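You operate a simulated robot arm through the tools that you are given. There is no shell and no other tool. Be economical: measure what you need, move in short steps, check, and stop when the job is done.

Carry out the task below with a simulated robot arm. There is one attempt and no reset: what you move stays moved.

Task
Shut the sliding lid. Then take the filter on the top of the padded stand and put it away on the top of the red cabinet. Then open the top cabinet drawer, take the black tape roll from the top of the padded stand and leave it in the inside of the top cabinet drawer, then shut the drawer. Then take the black filter and put it on the middle of the tyre bench. Then put the tool case on the top of the steel table away on the clear end of the long bench. Then fetch the yellow tag that says "203" and set it on top of the silver panel. Then put the blue book on the top of the padded stand. Then put the bottle labelled "OIL" from the top of the wood-topped table on the top of the steel table. Then put one of the small cartons from the top of the wood-topped table on the top of the steel table. Then stack the brown carton that says "95" from the top of the steel table on top of the brown carton that says "72". Then pull the bin cover open. The order counts. Set down upright: black filter, bottle.

Only the result counts: the job must be done as asked and must still hold three seconds after the hand-in. Knocking over, shifting, dropping, spilling or breaking anything else fails it. A push-on lid holds only when it is set on centred and level and pressed home; a screw cap is set on level and turned clockwise until tight.

Robot
A 7-joint arm with a vacuum gripper on a trunk, on a base that drives. Base frame: it is fixed to the floor where the robot stands at the start and does not move with it; the origin is under the middle of the robot, x ahead of it, y to its left, z up; the surface under the hand at the start is at about z = 860. Units: mm, rad, N and s.
Its first joint turns from -2.897 to 2.897 rad. Places, roughly: bin cover [1400, 4300, 800]; black bottle, white bottle [-250, -2000, 1000]; black filter [2250, 3500, 750]; black tape roll (9x9x4 cm) [200, -700, 900]; blue book [-250, -1500, 750]; brown carton [-3500, -4250, 1000]; clear end of the long bench [-6800, 1200, 900]; filter (9x5x3 cm) [500, -700, 900]; inside of the top cabinet drawer [1700, 1300, 800]; middle of the tyre bench [-600, 6100, 800]; silver panel (30x18x6 cm) [-600, -2400, 800]; sliding lid [700, 0, 900]; small carton [-500, -1500, 750]; tool case (24x8x4 cm) [-4000, -3800, 900]; top cabinet drawer [1700, 1300, 800]; top of the padded stand [300, -800, 900]; top of the red cabinet (62x15 cm) [-7920, -320, 960]; top of the steel table [-3700, -3800, 800]; yellow tag [-250, -1250, 750]. Payload 1.06 kg.
Tool frame: the origin (TCP) lies in the middle of the cups' lips, and z points out of the cups. The gripper has 1 cup of 24 mm across, covering 24 by 24 mm (tool x, y); the bellows give 8 mm. With the vacuum on, a cup seals on a smooth face that it is pressed against (1 to 4 N); it does not hold porous or soft things. The pull reaches 23 N.
Orientation is told as [roll, pitch, yaw] about the base's x, y, z axes, in that order, counted from this pose: with the cups facing straight down, the tool's x points along the base's -x, its y along +y and its z along -z.

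Tools
- The arm moves only by the tool send_rows. Its argument "increments" is a list that holds one entry, the list of rows, each a list of 6 numbers: the shift along the tool's x, y, z in mm, then the turn, a rotation vector about the tool's x, y, z in rad. In form: [[[dx, dy, dz, ax, ay, az], ...]]. A call has 1 to 20 rows; each row is the pose to reach, as a shift and turn from the pose commanded when the call began, along the tool's axes at that moment. "vac" is the vacuum: 1 switches it on, 0 off, set as the call begins (left out, the last holds). Rows are played at 5 a second. More than 50 mm and 0.15 rad between two rows, or a gripper value outside its range, and nothing of the call is played. A pose out of reach is approached as far as the arm can. The call stops where the force on the tool passes 40 N (or 10 N more than at its start, if that is more) or the arm is blocked; 0.2 s more then pass. The pull builds up within a second once a cup has sealed. Time passes only in rows, and 0.2 s behind the last, so rows that repeat a pose give it time. It gives the time, the measured TCP pose, the force on the tool (base axes) and the pull of the vacuum at its end, in the units of the frame above (readings bear some noise), with the torque about the TCP (base axes, N m) and any sound that the robot's microphone picked up.
- Cameras (640 x 400 px; columns grow to the right, rows downward): "scene" is now at [148, 155.2, 1494.9]; the picture's right is [-0.77, -0.64, 0.00], its down [-0.39, 0.47, -0.80] and it looks along [0.51, -0.61, -0.61] (base axes); focal length 292 px, centre (320, 200). "wrist" rides on the gripper at [78, 19, -96] in the tool frame; the picture's right is [-0.24, 0.97, 0.00], its down [-0.71, -0.17, -0.69] and it looks along [-0.67, -0.16, 0.73] (tool axes); focal length 243 px, centre (320, 200). There is no depth. A picture from a camera that has moved, and an enlarged one, comes with that camera's place and axes in the base frame and with its lens. The place of the scene camera against the robot may be out by one fixed shift of up to 25 mm in any direction.
- snapshot(camera): a new picture of that camera. No time passes.
- base_move(legs): drives the robot by 1 to 6 legs, each [ahead, left, turn to the left] in mm, mm and rad, along the robot's own axes; the way and the turn of a leg run together, so that a leg with both is an arc; at most 1500 mm and 3.142 rad a leg. The arm and the cameras ride along, it lands a little off, and it stops where it bumps. It gives what a move gives.
- aim_head(pan, tilt): turns the head with the scene camera to pan (to the left, within 2.094 rad either way) and tilt (down, from -0.506 to 1.204), counted from straight ahead of the robot. It gives what a move gives.
- inspect(camera, box): a new picture of the part [left, top, right, bottom] of that camera's present view, enlarged. No time passes.
- sign_off(): hands the job in; it is judged then, once.

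Work in short steps. Places have to be worked out from the pictures, the camera data and where the tool is seen: move nearer, look again, correct. Check each grasp and each placing, and mend what went wrong. You have 546 turns and 336 pictures in all, those below and enlarged ones among them. Switch the vacuum off and draw the arm clear of the work before you hand the job in, unless the task says otherwise; then end with one line.

The tools are called after "Emit:" as name(argument=value, ...) on one line, values as JSON. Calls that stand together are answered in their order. send_rows: Moves the arm, as the interface text tells. Its arguments: {"type":"object","properties":{"increments":{"type":"array","items":{"type":"array","items":{"type":"array","items":{"type":"number"}}}},"vac":{"type":"number"}},"required":["increments"]} The other tools are called the same way: base_move (legs) drives the base; aim_head (pan, tilt) turns the head that bears the scene camera; snapshot (camera) takes a picture; inspect (camera, box) takes an enlarged picture of a part of a camera's view; sign_off () hands the job in.

At the start:

```text
time_s: 0.0
ee_pos: [462.4, -368.0, 1168.9]
tool_rot: [0.001, 0.0, 0.0]
force: [-0.4, -1.2, 1.4]
torque: [0.01, 0.03, -0.01]
pull: 0.0
robot x, y, heading: [2.2, -0.8, 0.002]
head pan, tilt: [-0.881, 0.651]
```

scene: 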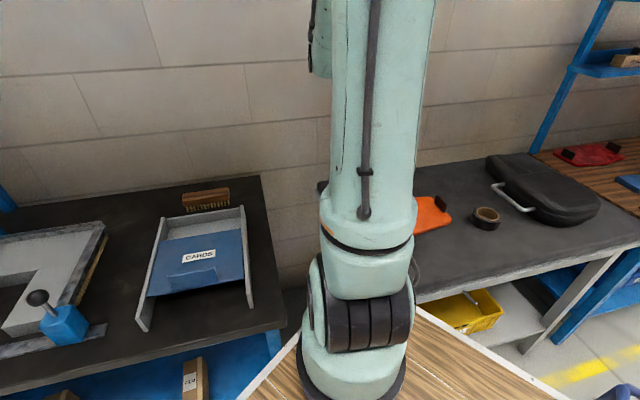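
wrist: 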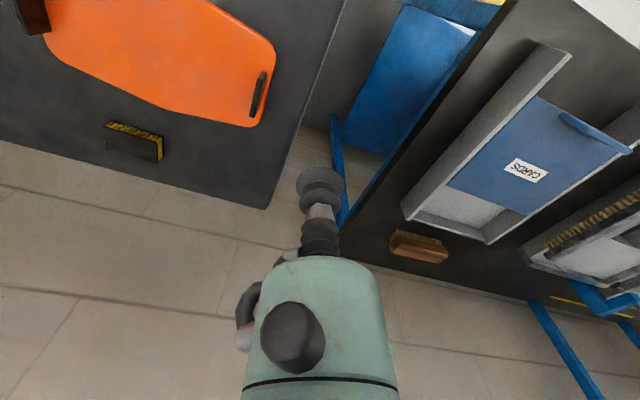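

The tray with the "CARDS" lid is ahead; I look closer at it from both cameras to see which way it closes.

Emit:
inspect(camera="scene", box=[80, 170, 300, 350])

Emit:
inspect(camera="wrist", box=[380, 20, 640, 280])

```text
2.22 times, centred on (190, 260) of scene
camera zoom: at [148.0, 155.2, 1494.9], right [-0.77, -0.64, 0.0], down [-0.39, 0.47, -0.8], along [0.51, -0.61, -0.61], focal length 649 px, centre (609, 67)
```

zoom: 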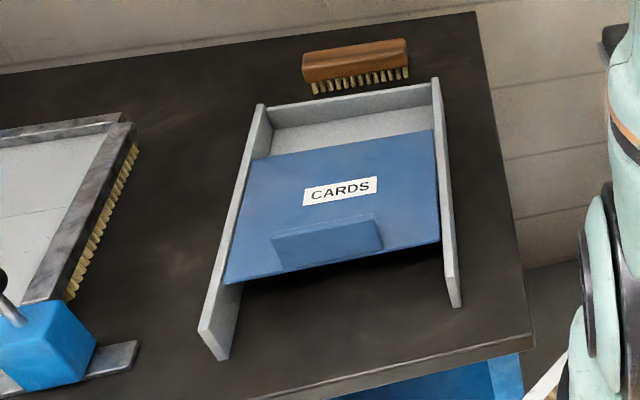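

```text
1.54 times, centred on (510, 150) of wrist
camera zoom: at [383.1, -349.4, 1266.1], right [0.24, 0.97, 0.0], down [0.71, -0.17, 0.69], along [0.67, -0.16, -0.73], focal length 373 px, centre (28, 277)
```

zoom: 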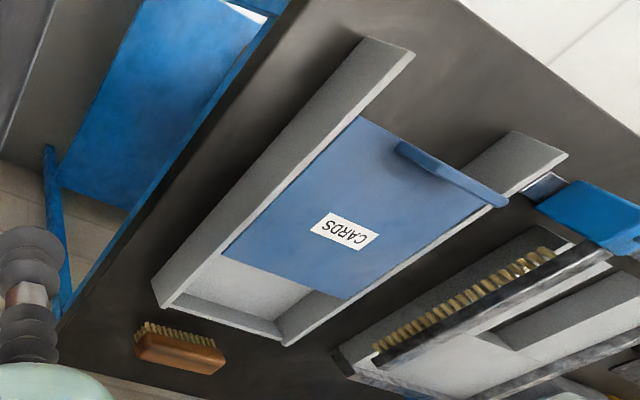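

The lid's label triangulates to about (735,-43,902). The handle's top is near (655,11,954), and the lid closes toward (0.82,-0.57). I move the tool to above the near side of the handle first.

Emit:
send_rows(increments=[[[-13.8, 41.8, 11.9, 0, 0, 0], [-27.6, 83.6, 23.8, 0, 0, 0], [-41.4, 125.4, 35.7, 0, 0, 0], [-55.2, 167.2, 47.6, 0, 0, 0], [-69, 209, 59.5, 0, 0, 0], [-82.8, 250.8, 71.4, 0, 0, 0], [-96.6, 292.6, 83.3, 0, 0, 0], [-110.4, 334.4, 95.2, 0, 0, 0], [-124.2, 376.2, 107.1, 0, 0, 0], [-138, 418, 119, 0, 0, 0]]])

Emit:
snapshot(camera="wrist")

Emit:
snapshot(camera="scene")

```text
time_s: 2.2
ee_pos: [599.9, 49.1, 1050.4]
tool_rot: [0.0, -0.001, -0.002]
force: [0.9, 0.1, 0.0]
torque: [-0.03, -0.01, 0.0]
pull: 0.1
robot x, y, heading: [-1.6, -0.9, -0.0]
head pan, tilt: [-0.881, 0.651]
```

```text
331 pictures are left
camera wrist: at [521.9, 67.7, 1148.4], right [0.24, 0.97, 0.0], down [0.71, -0.17, 0.69], along [0.67, -0.16, -0.73], focal length 243 px, centre (320, 200)
```

wrist: 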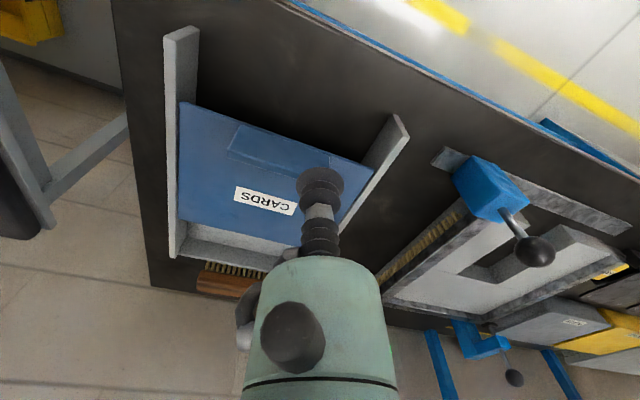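

```text
330 pictures are left
camera scene: at [147.8, 154.8, 1494.9], right [-0.77, -0.64, 0.0], down [-0.39, 0.47, -0.8], along [0.51, -0.61, -0.61], focal length 292 px, centre (320, 200)
```

scene: 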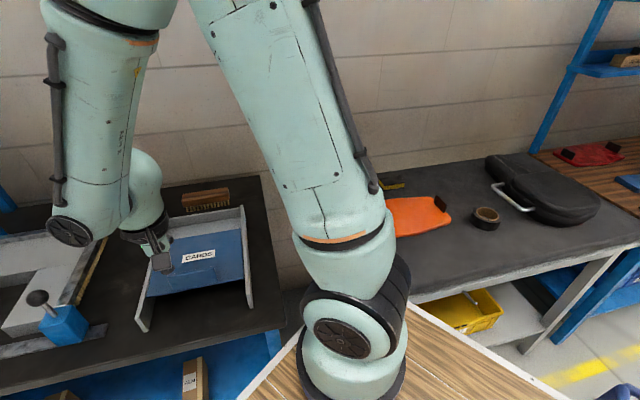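

I zoom the wrist view on the handle to fix its exact place.

Emit:
inspect(camera="wrist", box=[150, 80, 430, 260])

```text
2.22 times, centred on (290, 170) of wrist
camera zoom: at [521.9, 67.7, 1148.4], right [0.24, 0.97, 0.0], down [0.71, -0.17, 0.69], along [0.67, -0.16, -0.73], focal length 539 px, centre (387, 267)
```

zoom: 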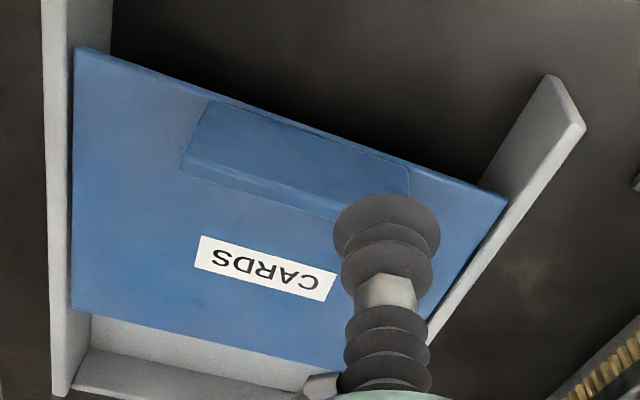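

The handle's near face runs from (620,-43) to (681,41) and lies right at the lid's near edge. I go down just in front of it to z ≈ 912.

Emit:
send_rows(increments=[[[-12, -22, 10, 0, 0, 0], [-12, -22, 50, 0, 0, 0], [-12, -22, 90, 0, 0, 0], [-12, -22, 120, 0, 0, 0], [-12, -22, 138, 0, 0, 0]]])

Emit:
inspect(camera="wrist", box=[120, 60, 520, 310])

```text
time_s: 3.4
ee_pos: [612.3, 28.1, 910.2]
tool_rot: [0.001, -0.001, 0.0]
force: [-0.4, -2.0, 12.4]
torque: [-0.08, -0.5, -0.11]
pull: 0.0
robot x, y, heading: [-1.6, 1.8, 0.004]
head pan, tilt: [-0.881, 0.651]
```

```text
1.60 times, centred on (320, 185) of wrist
camera zoom: at [533.6, 46.6, 1007.6], right [0.24, 0.97, 0.0], down [0.71, -0.17, 0.69], along [0.67, -0.16, -0.73], focal length 388 px, centre (320, 224)
```

zoom: 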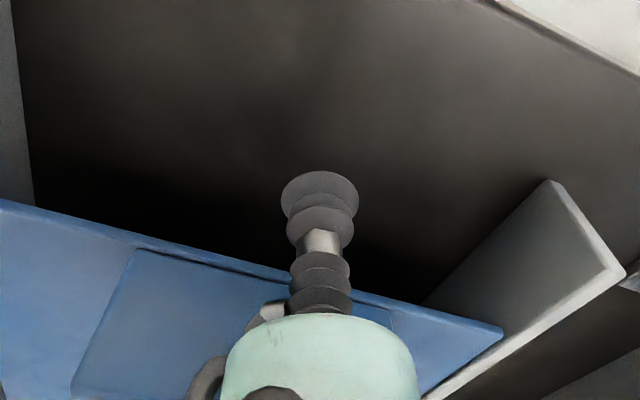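

A 12 N upward force acts about 40 mm ahead of the TCP, so the gripper body is touching the handle top. I raise it by 14 mm.

Emit:
send_rows(increments=[[[0, 0, -7, 0, 0, 0], [0, 0, -14, 0, 0, 0], [0, 0, -14, 0, 0, 0]]])

```text
time_s: 4.2
ee_pos: [611.6, 27.7, 925.1]
tool_rot: [-0.001, 0.0, 0.0]
force: [0.0, 0.2, 0.0]
torque: [0.02, 0.01, 0.03]
pull: 0.1
robot x, y, heading: [1.6, 0.8, 0.003]
head pan, tilt: [-0.881, 0.651]
```

It is free now; I push along the closing direction 60 mm.

Emit:
send_rows(increments=[[[-12, -9, 0, 0, 0, 0], [-24, -17.5, 0, 0, 0, 0], [-28, -20.5, 0, 0, 0, 0], [-33, -24, 0, 0, 0, 0], [-38, -27.5, 0, 0, 0, 0], [-43, -31, 0, 0, 0, 0], [-48.5, -35.3, 0, 0, 0, 0]]])

Emit:
inspect(camera="wrist", box=[120, 60, 520, 310])

```text
time_s: 5.8
ee_pos: [659.4, -7.2, 925.7]
tool_rot: [-0.001, 0.002, -0.001]
force: [-2.0, 1.1, 0.0]
torque: [0.01, -0.01, 0.0]
pull: 0.1
robot x, y, heading: [-3.2, -1.1, 0.0]
head pan, tilt: [-0.881, 0.651]
```

```text
1.60 times, centred on (320, 185) of wrist
camera zoom: at [581.4, 11.0, 1022.9], right [0.23, 0.97, 0.0], down [0.71, -0.17, 0.68], along [0.67, -0.16, -0.73], focal length 388 px, centre (320, 224)
```

zoom: 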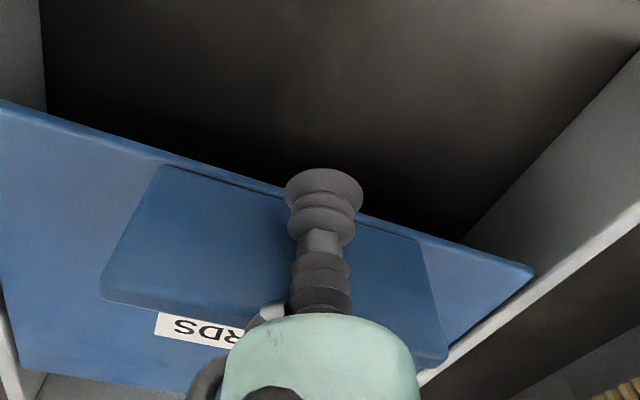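

Contact is made and the lid is sliding with about 2 N. I keep pushing, watching for a stop.

Emit:
send_rows(increments=[[[-5, -3.6, 0, 0, 0, 0], [-10, -7.2, 0, 0, 0, 0], [-15, -10.8, 0, 0, 0, 0], [-20, -14.4, 0, 0, 0, 0], [-25, -18, 0, 0, 0, 0], [-30, -21.6, 0, 0, 0, 0], [-35, -25.2, 0, 0, 0, 0], [-40, -28.8, 0, 0, 0, 0]]])

Emit:
snapshot(camera="scene")

```text
time_s: 7.6
ee_pos: [699.0, -36.2, 926.6]
tool_rot: [-0.001, 0.0, 0.0]
force: [-0.6, 1.5, -1.1]
torque: [-0.01, -0.01, 0.0]
pull: 0.1
robot x, y, heading: [-5.4, -2.4, 0.003]
head pan, tilt: [-0.881, 0.651]
```

```text
326 pictures are left
camera scene: at [148.0, 155.3, 1494.9], right [-0.77, -0.64, 0.0], down [-0.39, 0.47, -0.8], along [0.51, -0.61, -0.61], focal length 292 px, centre (320, 200)
```

scene: 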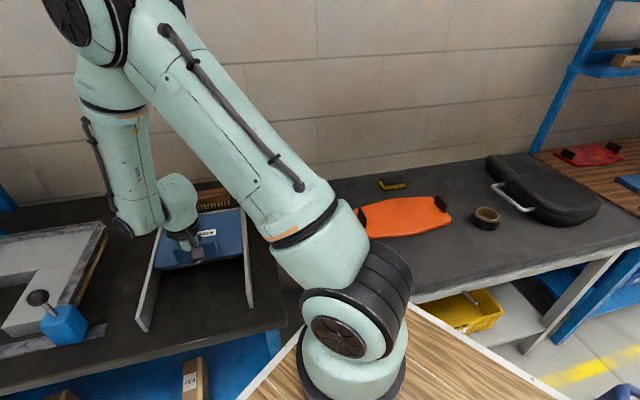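

Almost no gap is left at the far end. I push on until it stops.

Emit:
send_rows(increments=[[[-4, -2.9, 0, 0, 0, 0], [-8, -5.8, 0, 0, 0, 0], [-12, -8.7, 0, 0, 0, 0], [-16, -11.6, 0, 0, 0, 0], [-20, -14.4, 0, 0, 0, 0], [-24, -17.3, 0, 0, 0, 0], [-28, -20.2, 0, 0, 0, 0], [-32, -23.1, 0, 0, 0, 0]]])

Emit:
inspect(camera="scene", box=[80, 170, 300, 350])

```text
time_s: 9.3
ee_pos: [724.6, -55.2, 925.7]
tool_rot: [0.003, 0.012, 0.003]
force: [-10.9, 5.8, 1.9]
torque: [-0.09, -0.08, -0.03]
pull: 0.1
robot x, y, heading: [-2.1, 4.6, 0.001]
head pan, tilt: [-0.881, 0.651]
stopped in row 8: the force on the tool passed its limit at 45 N (the readings are from after the stop); the commanded pose is now the measured one
```

```text
2.22 times, centred on (190, 260) of scene
camera zoom: at [147.0, 155.8, 1494.9], right [-0.77, -0.64, 0.0], down [-0.39, 0.47, -0.8], along [0.51, -0.61, -0.61], focal length 649 px, centre (609, 67)
```

zoom: 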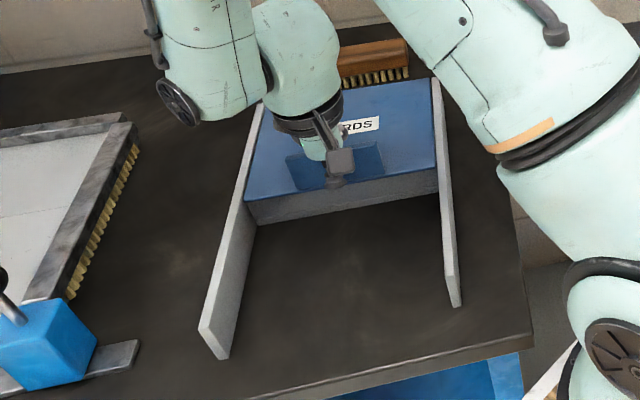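

The lid hit its stop (45 N) and its edge is flush with the box front: it is shut. I back off and lift.

Emit:
send_rows(increments=[[[12, 9, 0, 0, 0, 0], [20, 15, 0, 0, 0, 0], [20, 15, -40, 0, 0, 0], [20, 15, -85, 0, 0, 0], [20, 15, -130, 0, 0, 0], [20, 15, -175, 0, 0, 0], [20, 15, -220, 0, 0, 0]]])

Emit:
inspect(camera="scene", box=[80, 170, 300, 350])

Emit:
inspect(camera="scene", box=[320, 140, 520, 260])

```text
time_s: 10.9
ee_pos: [709.9, -40.2, 1145.2]
tool_rot: [0.0, 0.011, 0.002]
force: [0.5, -0.9, 0.1]
torque: [0.0, 0.03, -0.02]
pull: 0.1
robot x, y, heading: [-1.0, 1.9, 0.002]
head pan, tilt: [-0.881, 0.651]
```

```text
2.22 times, centred on (190, 260) of scene
camera zoom: at [148.1, 155.5, 1494.8], right [-0.77, -0.64, 0.0], down [-0.39, 0.47, -0.8], along [0.51, -0.61, -0.61], focal length 649 px, centre (609, 67)
```

zoom: 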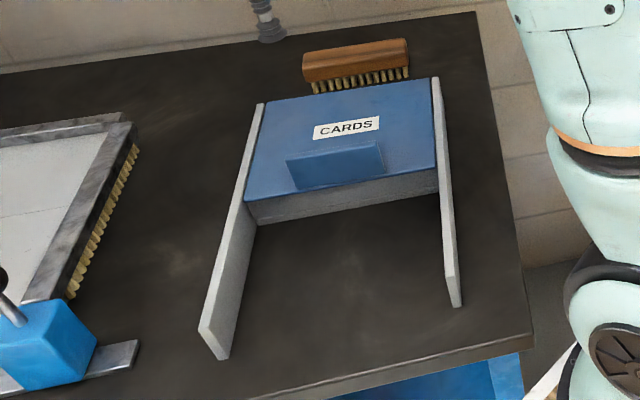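

```text
3.20 times, centred on (420, 200) of scene
camera zoom: at [148.1, 155.5, 1494.8], right [-0.77, -0.64, 0.0], down [-0.39, 0.47, -0.8], along [0.51, -0.61, -0.61], focal length 934 px, centre (0, 200)
```

zoom: 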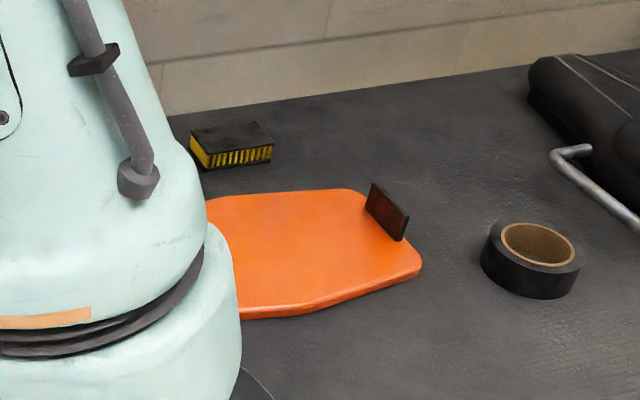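

The lid is shut. The filter's top sits near (518,-713,~890). I swing the tool over it with 16 even rows.

Emit:
send_rows(increments=[[[12, -42, 4.7, 0, -0.011, 0], [24, -84, 9.4, 0, -0.011, 0], [36, -126, 14, 0, -0.011, 0], [48, -168, 18.8, 0, -0.011, 0], [60, -210, 23.4, 0, -0.011, 0], [72, -252, 28, 0, -0.011, 0], [84, -294, 33, 0, -0.011, 0], [96, -336, 37.5, 0, -0.011, 0], [108, -378, 42, 0, -0.011, 0], [120, -420, 47, 0, -0.011, 0], [132, -462, 52, 0, -0.011, 0], [144, -504, 56, 0, -0.011, 0], [156, -546, 61, 0, -0.011, 0], [168, -588, 66, 0, -0.011, 0], [180, -630, 70, 0, -0.011, 0], [192, -673, 75, 0, -0.011, 0]]])

Emit:
snapshot(camera="wrist")

```text
time_s: 14.3
ee_pos: [518.2, -711.6, 1070.1]
tool_rot: [0.002, -0.004, 0.003]
force: [0.5, 0.9, -0.1]
torque: [0.02, 0.03, 0.0]
pull: 0.0
robot x, y, heading: [-1.9, 0.1, 0.001]
head pan, tilt: [-0.881, 0.651]
```

```text
322 pictures are left
camera wrist: at [439.9, -694.0, 1168.3], right [0.23, 0.97, 0.0], down [0.71, -0.17, 0.69], along [0.67, -0.16, -0.73], focal length 243 px, centre (320, 200)
```

wrist: 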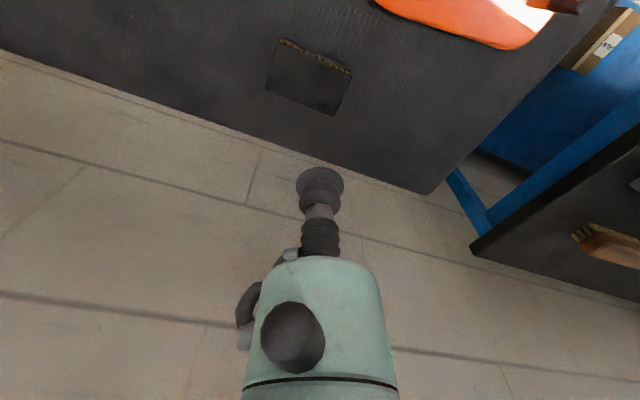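

The filter's centre is at about (519,-726). I move over it and lower to z ≈ 895 with the vacuum on.

Emit:
send_rows(increments=[[[-1, -14, 45, 0, 0, 0], [-1, -14, 90, 0, 0, 0], [-1, -14, 130, 0, 0, 0], [-1, -14, 160, 0, 0, 0], [-1, -14, 172, 0, 0, 0], [-1, -14, 175, 0, 0, 0]]], vac=1)

Emit:
inspect(camera="wrist", box=[220, 100, 420, 260])

```text
time_s: 15.8
ee_pos: [516.4, -726.8, 895.6]
tool_rot: [0.003, 0.0, 0.001]
force: [-0.2, -0.2, -0.5]
torque: [0.01, 0.04, -0.09]
pull: 0.1
robot x, y, heading: [-1.0, -1.0, 0.003]
head pan, tilt: [-0.881, 0.651]
```

```text
2.50 times, centred on (320, 180) of wrist
camera zoom: at [438.9, -709.1, 992.2], right [0.23, 0.97, 0.0], down [0.71, -0.17, 0.69], along [0.67, -0.16, -0.73], focal length 606 px, centre (320, 250)
```

zoom: 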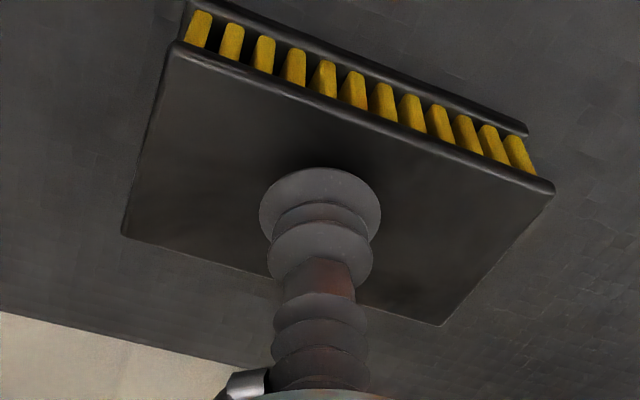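

The cup is centred just above the filter. I lower slowly.

Emit:
send_rows(increments=[[[0, 0, 2, 0, 0, 0], [0, 0, 4, 0, 0, 0], [0, 0, 6, 0, 0, 0], [0, 0, 6, 0, 0, 0], [0, 0, 6, 0, 0, 0]]])

```text
time_s: 16.9
ee_pos: [517.0, -728.4, 889.8]
tool_rot: [0.001, 0.0, 0.002]
force: [-0.2, 0.2, -1.3]
torque: [-0.03, 0.02, -0.03]
pull: 22.5
robot x, y, heading: [0.0, -3.2, -0.0]
head pan, tilt: [-0.881, 0.651]
```

It is sealed (22.5 N). I lift it, then draw it in nearer to the robot.

Emit:
send_rows(increments=[[[0, 0, -15, 0, 0, 0], [0, 0, -50, 0, 0, 0], [0, 0, -95, 0, 0, 0], [0, 0, -140, 0, 0, 0], [0, 0, -185, 0, 0, 0], [0, 30, -220, 0, 0, 0], [0, 75, -235, 0, 0, 0], [0, 120, -250, 0, 0, 0], [0, 165, -260, 0, 0, 0]]])

Emit:
aim_head(pan=2.0, tilt=0.4)

Emit:
snapshot(camera="scene")

Emit:
aim_head(pan=-2.0, tilt=0.4)

Emit:
snapshot(camera="scene")

Emit:
aim_head(pan=0.6, tilt=0.4)

Emit:
snapshot(camera="scene")

```text
time_s: 18.9
ee_pos: [514.9, -562.4, 1152.1]
tool_rot: [0.003, 0.001, 0.003]
force: [-0.7, -0.3, -0.8]
torque: [0.04, 0.0, 0.0]
pull: 22.9
robot x, y, heading: [-0.8, -0.7, 0.002]
head pan, tilt: [-0.881, 0.651]
```

```text
time_s: 21.5
ee_pos: [515.3, -563.2, 1150.0]
tool_rot: [0.002, 0.001, 0.002]
force: [-0.2, -0.4, -0.6]
torque: [-0.01, 0.01, -0.01]
pull: 23.1
robot x, y, heading: [-4.8, 2.6, -0.003]
head pan, tilt: [2.0, 0.4]
```

```text
320 pictures are left
camera scene: at [53.9, 306.6, 1517.6], right [0.91, 0.42, 0.0], down [0.16, -0.35, -0.92], along [-0.38, 0.84, -0.39], focal length 292 px, centre (320, 200)
```

scene: 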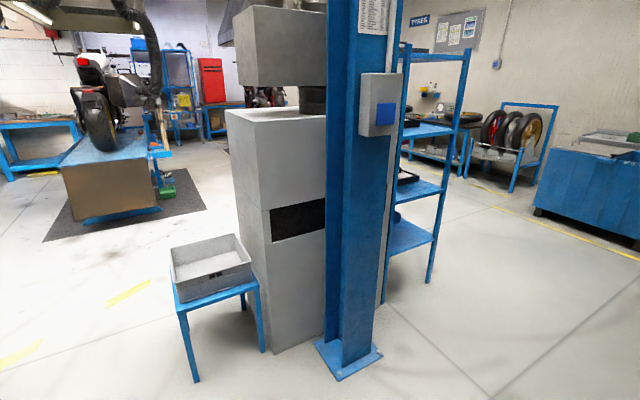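

```text
time_s: 24.7
ee_pos: [515.9, -564.1, 1149.9]
tool_rot: [0.001, 0.0, 0.003]
force: [-0.2, 0.5, -0.5]
torque: [0.01, -0.02, -0.02]
pull: 23.3
robot x, y, heading: [-0.8, 1.9, -0.001]
head pan, tilt: [-2.0, 0.4]
```

```text
319 pictures are left
camera scene: at [54.0, 138.1, 1517.5], right [-0.91, 0.42, 0.0], down [0.16, 0.35, -0.92], along [-0.38, -0.84, -0.39], focal length 292 px, centre (320, 200)
```

scene: 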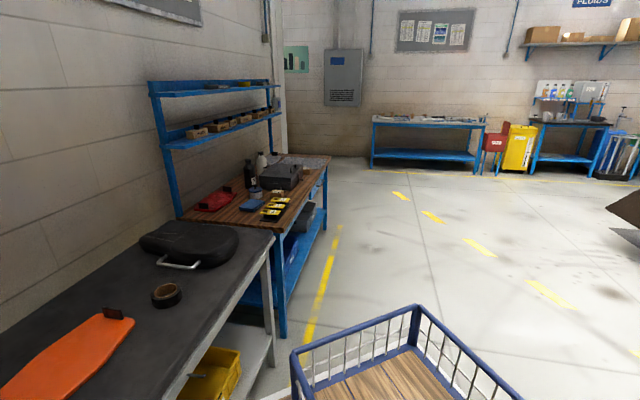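

```text
time_s: 27.1
ee_pos: [516.4, -563.2, 1148.7]
tool_rot: [0.002, -0.001, 0.003]
force: [-0.7, 0.6, 0.2]
torque: [0.04, 0.0, -0.01]
pull: 23.5
robot x, y, heading: [-0.3, -0.7, 0.003]
head pan, tilt: [0.6, 0.4]
```

```text
318 pictures are left
camera scene: at [168.9, 274.7, 1517.5], right [0.56, -0.83, 0.0], down [-0.32, -0.22, -0.92], along [0.76, 0.52, -0.39], focal length 292 px, centre (320, 200)
```

scene: 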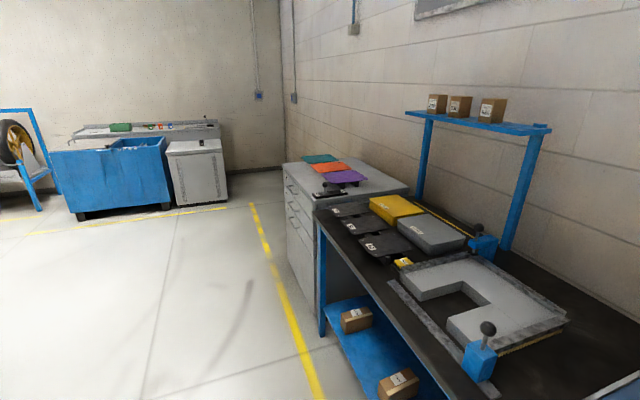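

I carry the filter. Before driving I look down at my own base to learn its footprint.

Emit:
aim_head(pan=-2.0, tilt=1.1)

Emit:
snapshot(camera="scene")

Emit:
aim_head(pan=2.0, tilt=1.1)

Emit:
snapshot(camera="scene")

Emit:
aim_head(pan=0.3, tilt=1.15)

Emit:
snapshot(camera="scene")

```text
time_s: 29.4
ee_pos: [516.8, -563.9, 1149.4]
tool_rot: [0.004, 0.001, 0.002]
force: [-0.5, -1.3, -0.3]
torque: [-0.02, 0.05, -0.02]
pull: 22.5
robot x, y, heading: [-2.9, 1.0, 0.003]
head pan, tilt: [-2.0, 1.1]
```

```text
317 pictures are left
camera scene: at [66.3, 164.9, 1460.7], right [-0.91, 0.42, 0.0], down [0.37, 0.81, -0.45], along [-0.19, -0.41, -0.89], focal length 292 px, centre (320, 200)
```

scene: 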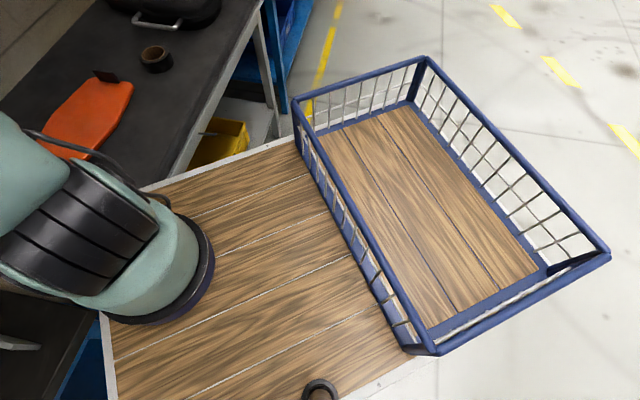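

```text
time_s: 32.7
ee_pos: [515.9, -563.5, 1149.5]
tool_rot: [0.002, 0.001, 0.001]
force: [-0.1, -0.5, -0.6]
torque: [0.04, 0.02, -0.01]
pull: 23.0
robot x, y, heading: [0.1, 3.2, 0.004]
head pan, tilt: [2.0, 1.1]
```

```text
316 pictures are left
camera scene: at [66.2, 279.7, 1460.7], right [0.91, 0.42, 0.0], down [0.37, -0.81, -0.45], along [-0.19, 0.41, -0.89], focal length 292 px, centre (320, 200)
```

scene: 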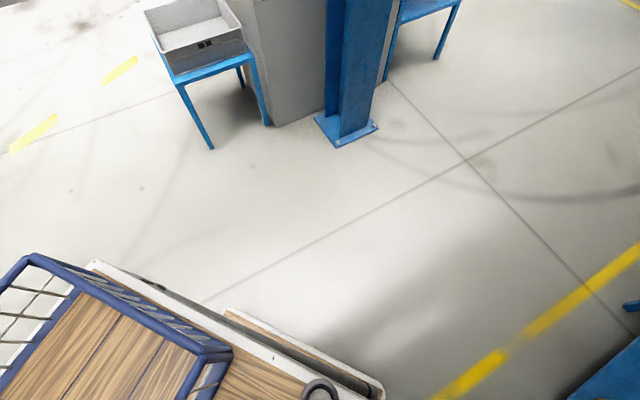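

```text
time_s: 34.4
ee_pos: [516.0, -563.5, 1149.2]
tool_rot: [0.001, -0.001, 0.0]
force: [0.1, -0.6, -1.0]
torque: [0.02, 0.02, 0.02]
pull: 23.1
robot x, y, heading: [-2.5, 0.3, -0.002]
head pan, tilt: [0.3, 1.15]
```

```text
315 pictures are left
camera scene: at [149.4, 240.0, 1457.6], right [0.3, -0.95, 0.0], down [-0.87, -0.27, -0.41], along [0.39, 0.12, -0.91], focal length 292 px, centre (320, 200)
```

scene: 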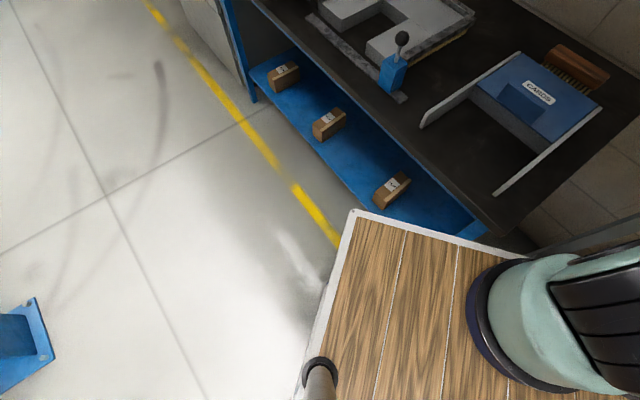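

I need a clearer sense of where the arm base and deck sit. One more downward look to the right.

Emit:
aim_head(pan=-1.0, tilt=1.2)

Emit:
snapshot(camera="scene")

```text
time_s: 35.9
ee_pos: [515.4, -564.0, 1150.8]
tool_rot: [0.002, 0.001, 0.002]
force: [0.9, -0.1, -1.4]
torque: [-0.01, 0.01, 0.01]
pull: 22.6
robot x, y, heading: [-2.4, 4.3, -0.002]
head pan, tilt: [-1.0, 1.201]
```

```text
314 pictures are left
camera scene: at [122.7, 175.3, 1454.7], right [-0.84, -0.54, 0.0], down [-0.5, 0.78, -0.36], along [0.2, -0.3, -0.93], focal length 292 px, centre (320, 200)
```

scene: 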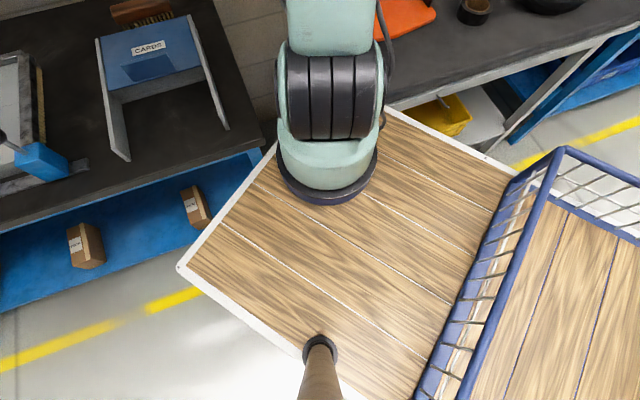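

The robot's deck spans roughly ±373 in x and ±247 in y. I tuck the arm and back away before turning round.

Emit:
send_rows(increments=[[[8, 30, -12, 0, 0, 0], [20, 70, -27, 0, 0, 0], [32, 112, -43, 0, 0, 0], [44, 154, -60, 0, 0, 0], [56, 196, -75, 0, 0, 0], [68, 238, -90, 0, 0, 0], [75, 263, -100, 0, 0, 0]]])

Emit:
aim_head(pan=0.0, tilt=0.4)

Emit:
base_move(legs=[[-700, 0, 0], [0, 0, 1.57]])

Emit:
snapshot(camera="scene")

```text
time_s: 37.5
ee_pos: [439.8, -298.7, 1250.2]
tool_rot: [0.002, 0.0, 0.001]
force: [-0.4, -0.7, -0.2]
torque: [0.03, 0.0, 0.04]
pull: 23.1
robot x, y, heading: [-3.3, 4.0, 0.001]
head pan, tilt: [-1.0, 1.201]
```

```text
time_s: 38.7
ee_pos: [440.5, -300.7, 1249.8]
tool_rot: [0.002, 0.0, 0.004]
force: [-1.6, 0.2, -0.8]
torque: [-0.02, 0.0, 0.02]
pull: 22.7
robot x, y, heading: [1.9, 4.0, -0.005]
head pan, tilt: [0.0, 0.4]
```

```text
time_s: 46.4
ee_pos: [-399.2, 438.2, 1249.7]
tool_rot: [0.001, 0.0, 1.579]
force: [0.8, 0.1, -2.2]
torque: [0.0, -0.02, -0.04]
pull: 22.4
robot x, y, heading: [-701.2, -3.5, 1.581]
head pan, tilt: [0.0, 0.4]
```

```text
313 pictures are left
camera scene: at [-914.8, 199.6, 1517.5], right [1.0, 0.01, 0.0], down [0.0, -0.39, -0.92], along [-0.01, 0.92, -0.39], focal length 292 px, centre (320, 200)
```

scene: 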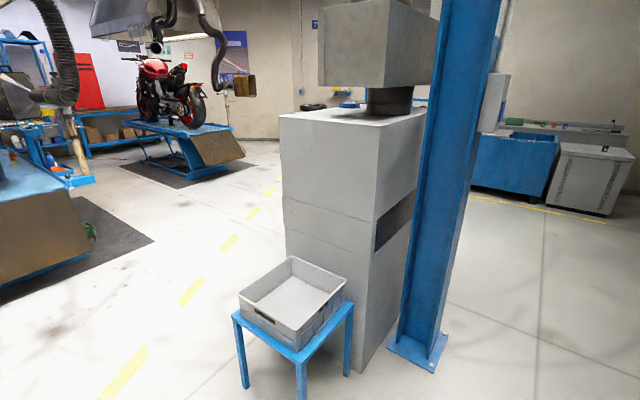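

Heading is now 1.58. I look to the left (toward −x) for the way to the red cabinet.

Emit:
aim_head(pan=1.3, tilt=0.25)

Emit:
snapshot(camera="scene")

Emit:
aim_head(pan=2.09, tilt=0.25)

Emit:
snapshot(camera="scene")

```text
time_s: 47.8
ee_pos: [-398.0, 437.8, 1250.0]
tool_rot: [0.002, 0.002, 1.58]
force: [0.1, 0.6, -0.3]
torque: [-0.02, 0.0, 0.02]
pull: 23.3
robot x, y, heading: [-698.0, -2.9, 1.577]
head pan, tilt: [1.3, 0.25]
```

```text
312 pictures are left
camera scene: at [-1004.3, 131.4, 1531.5], right [0.26, 0.97, 0.0], down [0.24, -0.06, -0.97], along [-0.94, 0.25, -0.25], focal length 292 px, centre (320, 200)
```

scene: 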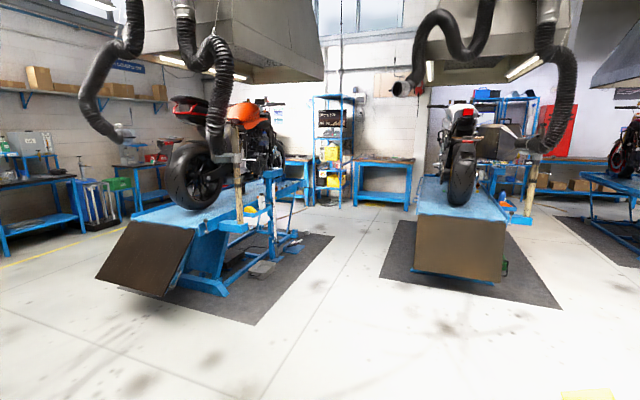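

```text
time_s: 49.0
ee_pos: [-398.7, 437.9, 1250.0]
tool_rot: [0.002, 0.0, 1.581]
force: [-0.8, 0.1, -0.3]
torque: [-0.02, 0.0, 0.02]
pull: 22.6
robot x, y, heading: [-696.0, -1.4, 1.579]
head pan, tilt: [2.089, 0.25]
```

```text
311 pictures are left
camera scene: at [-995.0, 60.2, 1531.5], right [-0.5, 0.87, 0.0], down [0.21, 0.12, -0.97], along [-0.84, -0.49, -0.25], focal length 292 px, centre (320, 200)
```

scene: 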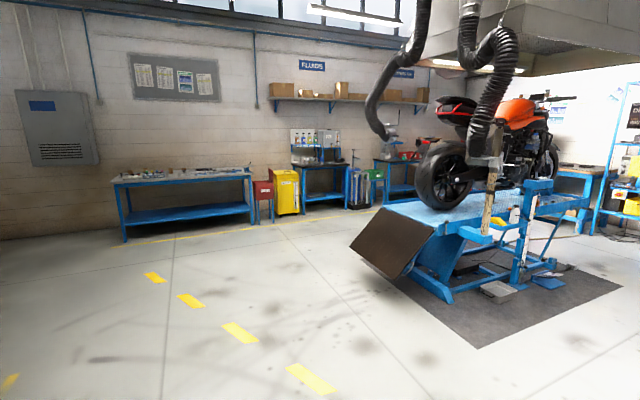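

The red cabinet should lie past the orange bike, in the corner at the far wall. I take the aisle between the left lift and the left wall: turn to heading 3.59 and drive about 2.5 m, then look.

Emit:
base_move(legs=[[0, 0, 2.014], [1500, 0, 0], [1000, 0, 0]])

Emit:
aim_head(pan=-0.5, tilt=0.25)

Emit:
snapshot(camera="scene")

```text
time_s: 66.0
ee_pos: [-3471.3, -1006.1, 1250.9]
tool_rot: [0.001, -0.001, -2.686]
force: [-0.4, 0.4, -0.8]
torque: [-0.01, -0.05, 0.0]
pull: 23.1
robot x, y, heading: [-2943.6, -1083.8, -2.689]
head pan, tilt: [2.089, 0.25]
```

```text
time_s: 68.3
ee_pos: [-3471.1, -1006.8, 1250.0]
tool_rot: [0.003, 0.001, -2.687]
force: [0.1, 0.1, -0.4]
torque: [0.04, 0.0, -0.02]
pull: 22.7
robot x, y, heading: [-2941.1, -1082.6, -2.691]
head pan, tilt: [-0.499, 0.25]
```

```text
310 pictures are left
camera scene: at [-3042.3, -1299.1, 1531.5], right [0.04, 1.0, 0.0], down [0.25, -0.01, -0.97], along [-0.97, 0.04, -0.25], focal length 292 px, centre (320, 200)
```

scene: 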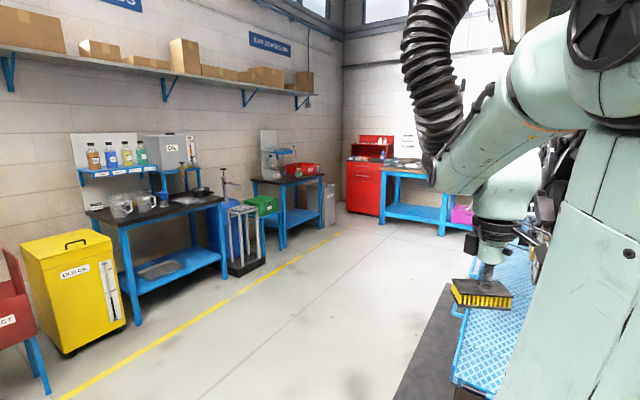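

The aisle is clear and the red cabinet stands at its far end. I drive on, then turn to face along the aisle.

Emit:
base_move(legs=[[1500, 0, 0], [170, 0, 0], [0, 0, -1.056], [1000, 0, 0], [800, 0, 0]])

Emit:
aim_head(pan=0.2, tilt=0.5)

Emit:
snapshot(camera="scene")

```text
time_s: 88.0
ee_pos: [-6062.5, -273.1, 1250.5]
tool_rot: [0.001, -0.001, 2.517]
force: [0.4, 0.1, -0.4]
torque: [-0.02, 0.0, 0.0]
pull: 23.4
robot x, y, heading: [-5879.8, -772.0, 2.512]
head pan, tilt: [-0.499, 0.25]
```

```text
time_s: 89.1
ee_pos: [-6063.5, -273.6, 1249.8]
tool_rot: [0.003, -0.002, 2.517]
force: [-0.1, -0.2, -0.5]
torque: [0.0, -0.04, 0.0]
pull: 22.9
robot x, y, heading: [-5882.9, -772.1, 2.517]
head pan, tilt: [0.201, 0.499]
```

```text
309 pictures are left
camera scene: at [-6175.7, -835.7, 1508.4], right [0.41, 0.91, 0.0], down [0.44, -0.2, -0.88], along [-0.8, 0.36, -0.48], focal length 292 px, centre (320, 200)
```

scene: 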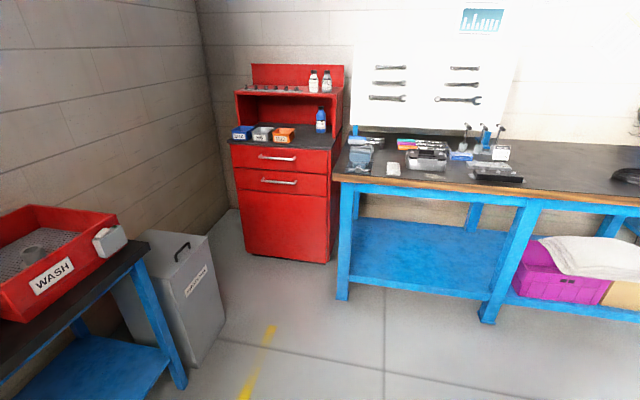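

The target (-7920,-320,960) projects onto the dark worktop of the red cabinet, where small trays stand. I zoom in to find free space.

Emit:
inspect(camera="scene", box=[210, 60, 370, 180])

```text
3.33 times, centred on (290, 120) of scene
camera zoom: at [-6175.7, -835.7, 1508.4], right [0.41, 0.91, 0.0], down [0.44, -0.2, -0.88], along [-0.8, 0.36, -0.48], focal length 973 px, centre (420, 467)
```

zoom: 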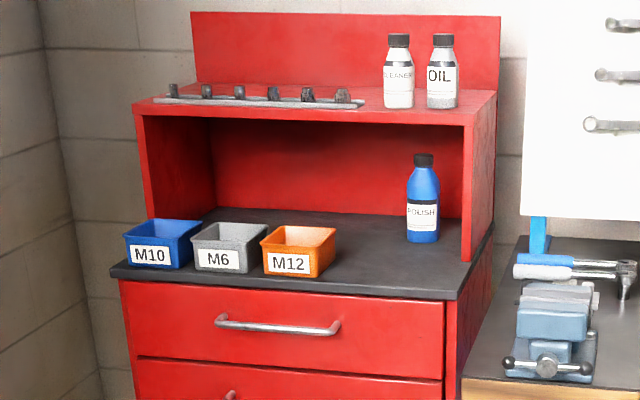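

Free space lies right of the M12 bin, about (-7758,-177). I drive so that this spot is about 860 mm ahead.

Emit:
base_move(legs=[[1010, 590, 0]])

Emit:
aim_head(pan=0.0, tilt=0.7)

Emit:
snapshot(camera="scene")

Emit:
snapshot(camera="wrist")

```text
time_s: 95.1
ee_pos: [-7241.7, -147.5, 1250.6]
tool_rot: [0.002, 0.002, 2.521]
force: [0.2, 0.0, -0.5]
torque: [0.06, 0.01, 0.01]
pull: 22.8
robot x, y, heading: [-7060.1, -643.4, 2.521]
head pan, tilt: [0.201, 0.499]
```

```text
time_s: 95.8
ee_pos: [-7241.5, -147.8, 1250.7]
tool_rot: [0.002, 0.002, 2.521]
force: [0.1, -0.5, 0.6]
torque: [0.02, -0.01, 0.02]
pull: 22.9
robot x, y, heading: [-7059.6, -647.3, 2.519]
head pan, tilt: [0.0, 0.7]
```

```text
307 pictures are left
camera scene: at [-7338.8, -698.4, 1490.7], right [0.58, 0.81, 0.0], down [0.52, -0.38, -0.77], along [-0.62, 0.45, -0.64], focal length 292 px, centre (320, 200)
```

scene: 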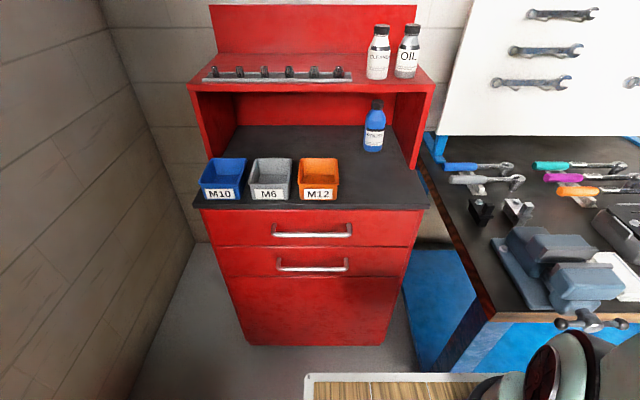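

```text
306 pictures are left
camera wrist: at [-7188.4, -208.8, 1347.2], right [-0.76, -0.65, 0.0], down [-0.48, 0.55, 0.69], along [-0.45, 0.52, -0.73], focal length 243 px, centre (320, 200)
```

wrist: 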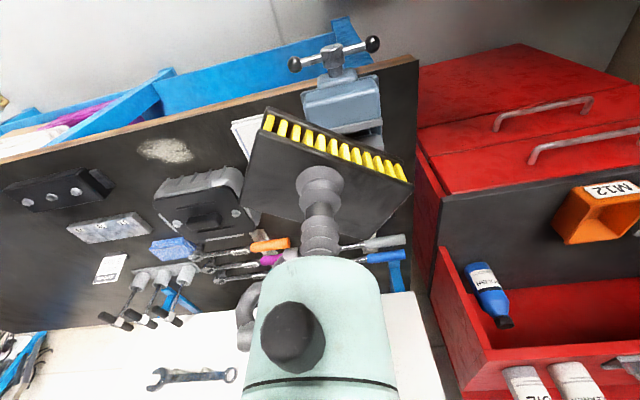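

The worktop's front right corner is near (-7620,-118). I carry the filter over (-7764,-176), turning it by 0.657 so its long side follows the cabinet front.

Emit:
send_rows(increments=[[[-34, 27, 0, 0, 0, -0.055], [-68, 54, 0, 0, 0, -0.11], [-102, 82, 0, 0, 0, -0.164], [-136, 109, 0, 0, 0, -0.219], [-170, 136, 0, 0, 0, -0.274], [-204, 163, 0, 0, 0, -0.329], [-238, 191, 0, 0, 0, -0.383], [-272, 218, 0, 0, 0, -0.438], [-307, 245, 0, 0, 0, -0.493], [-341, 272, 0, 0, 0, -0.548], [-375, 300, 0, 0, 0, -0.602], [-409, 327, 0, 0, 0, -0.657], [-409, 327, 45, 0, 0, -0.657], [-409, 327, 90, 0, 0, -0.657], [-409, 327, 120, 0, 0, -0.657]]])

Emit:
snapshot(camera="wrist")

Emit:
snapshot(camera="scene")

```text
time_s: 99.0
ee_pos: [-7763.1, -174.5, 1131.7]
tool_rot: [0.0, -0.002, -3.108]
force: [0.9, -0.3, -1.0]
torque: [0.03, -0.01, 0.01]
pull: 23.0
robot x, y, heading: [-7061.8, -643.9, 2.524]
head pan, tilt: [0.0, 0.7]
```

```text
305 pictures are left
camera wrist: at [-7684.2, -191.4, 1228.6], right [-0.2, -0.98, 0.0], down [-0.71, 0.15, 0.69], along [-0.67, 0.14, -0.73], focal length 243 px, centre (320, 200)
```

wrist: 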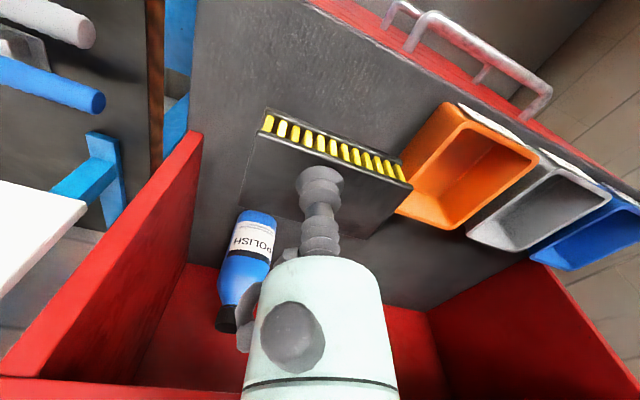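

```text
304 pictures are left
camera scene: at [-7338.5, -698.5, 1490.7], right [0.58, 0.81, 0.0], down [0.52, -0.38, -0.77], along [-0.62, 0.45, -0.64], focal length 292 px, centre (320, 200)
```

scene: 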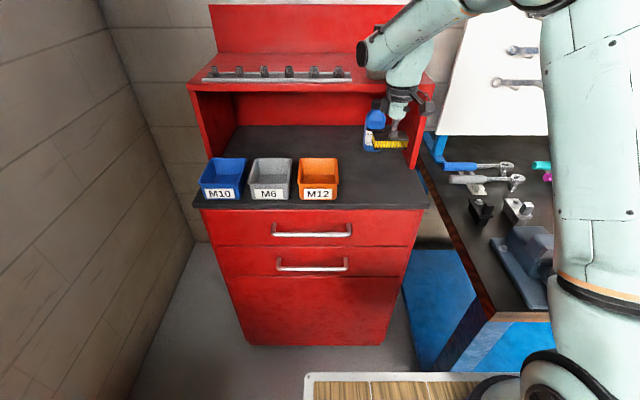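

The spot is clear: about 108 mm in front of the shelf and over 60 mm from the bin. I lower to z ≈ 1010.

Emit:
send_rows(increments=[[[0, 0, 40, 0, 0, 0], [0, 0, 80, 0, 0, 0], [0, 0, 110, 0, 0, 0], [0, 0, 122, 0, 0, 0]]])

Emit:
snapshot(camera="wrist")

```text
time_s: 100.0
ee_pos: [-7766.0, -175.4, 1010.1]
tool_rot: [0.001, -0.002, -3.104]
force: [0.1, -0.7, -0.5]
torque: [-0.02, 0.0, -0.02]
pull: 22.7
robot x, y, heading: [-7059.9, -647.2, 2.52]
head pan, tilt: [0.0, 0.7]
```

```text
303 pictures are left
camera wrist: at [-7685.8, -192.3, 1106.4], right [-0.2, -0.98, 0.0], down [-0.71, 0.15, 0.69], along [-0.67, 0.14, -0.73], focal length 243 px, centre (320, 200)
```

wrist: 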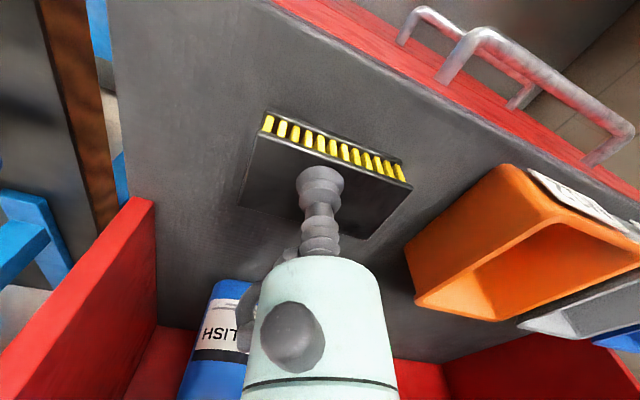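

I lower in small steps until contact.

Emit:
send_rows(increments=[[[0, 0, 3, 0, 0, 0], [0, 0, 6, 0, 0, 0], [0, 0, 9, 0, 0, 0], [0, 0, 12, 0, 0, 0], [0, 0, 12, 0, 0, 0]]])

```text
time_s: 101.2
ee_pos: [-7764.5, -175.4, 998.6]
tool_rot: [0.0, -0.001, -3.105]
force: [0.2, -0.2, -1.0]
torque: [-0.02, -0.03, 0.01]
pull: 23.3
robot x, y, heading: [-7056.6, -649.7, 2.525]
head pan, tilt: [0.0, 0.7]
```

Emit:
send_rows(increments=[[[0, 0, 2, 0, 0, 0], [0, 0, 4, 0, 0, 0], [0, 0, 6, 0, 0, 0], [0, 0, 6, 0, 0, 0]]])

```text
time_s: 102.2
ee_pos: [-7764.1, -176.1, 990.9]
tool_rot: [-0.003, -0.001, -3.105]
force: [0.6, -0.2, -0.1]
torque: [0.03, -0.03, 0.01]
pull: 22.9
robot x, y, heading: [-7055.3, -646.3, 2.515]
head pan, tilt: [0.0, 0.7]
```

Still no contact; I continue in 2 mm steps.

Emit:
send_rows(increments=[[[0, 0, 2, 0, 0, 0], [0, 0, 4, 0, 0, 0], [0, 0, 4, 0, 0, 0]]])

Emit:
inspect(camera="scene", box=[300, 80, 460, 200])

```text
time_s: 103.0
ee_pos: [-7763.9, -176.2, 986.1]
tool_rot: [0.0, -0.002, -3.104]
force: [-0.6, 0.0, -0.6]
torque: [0.01, 0.0, -0.01]
pull: 22.5
robot x, y, heading: [-7059.0, -648.1, 2.518]
head pan, tilt: [0.0, 0.7]
```

```text
3.33 times, centred on (380, 140) of scene
camera zoom: at [-7338.8, -698.3, 1490.7], right [0.58, 0.81, 0.0], down [0.52, -0.38, -0.76], along [-0.62, 0.45, -0.64], focal length 973 px, centre (120, 400)
```

zoom: 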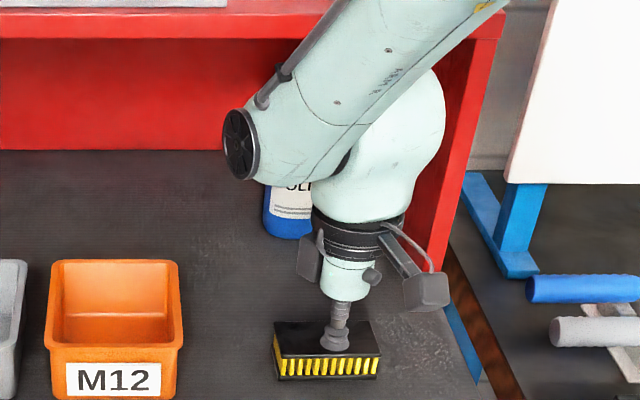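

It looks nearly down. I continue in small steps.

Emit:
send_rows(increments=[[[0, 0, 2, 0, 0, 0], [0, 0, 4, 0, 0, 0], [0, 0, 4, 0, 0, 0]]])

```text
time_s: 103.8
ee_pos: [-7763.0, -174.6, 983.0]
tool_rot: [0.0, -0.001, -3.104]
force: [0.6, -0.1, -0.7]
torque: [-0.02, 0.01, -0.02]
pull: 22.9
robot x, y, heading: [-7058.9, -646.0, 2.524]
head pan, tilt: [0.0, 0.7]
```

Emit:
send_rows(increments=[[[0, 0, 2, 0, 0, 0], [0, 0, 4, 0, 0, 0], [0, 0, 4, 0, 0, 0]]])

```text
time_s: 104.6
ee_pos: [-7763.8, -175.0, 978.0]
tool_rot: [-0.001, -0.001, -3.104]
force: [1.5, 0.4, 6.4]
torque: [0.03, 0.04, -0.03]
pull: 23.0
robot x, y, heading: [-7060.9, -644.3, 2.519]
head pan, tilt: [0.0, 0.7]
```

It is in contact (6 N upward). I release the vacuum, wait, and lift.

Emit:
send_rows(increments=[[[0, 0, -1, 0, 0, 0], [0, 0, -1, 0, 0, 0], [0, 0, -1, 0, 0, 0], [0, 0, -2, 0, 0, 0], [0, 0, -3, 0, 0, 0], [0, 0, -15, 0, 0, 0], [0, 0, -50, 0, 0, 0], [0, 0, -100, 0, 0, 0], [0, 0, -150, 0, 0, 0]]], vac=0)

Emit:
snapshot(camera="wrist")

```text
time_s: 106.6
ee_pos: [-7765.0, -176.4, 1126.5]
tool_rot: [0.002, 0.001, -3.105]
force: [0.0, 0.0, -0.8]
torque: [0.04, -0.01, -0.01]
pull: 0.1
robot x, y, heading: [-7057.9, -649.1, 2.516]
head pan, tilt: [0.0, 0.7]
```

```text
301 pictures are left
camera wrist: at [-7685.0, -193.2, 1223.5], right [-0.2, -0.98, 0.0], down [-0.71, 0.15, 0.69], along [-0.67, 0.14, -0.73], focal length 243 px, centre (320, 200)
```

wrist: 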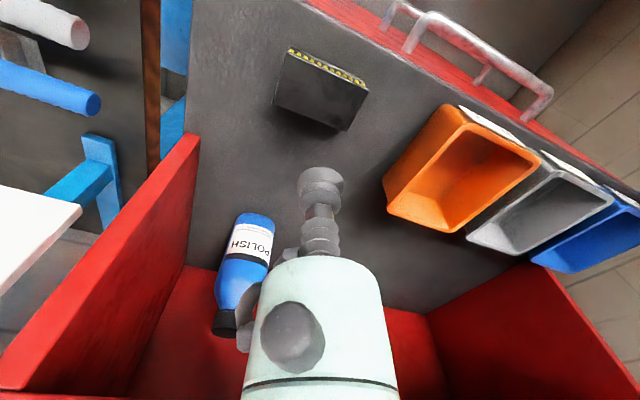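

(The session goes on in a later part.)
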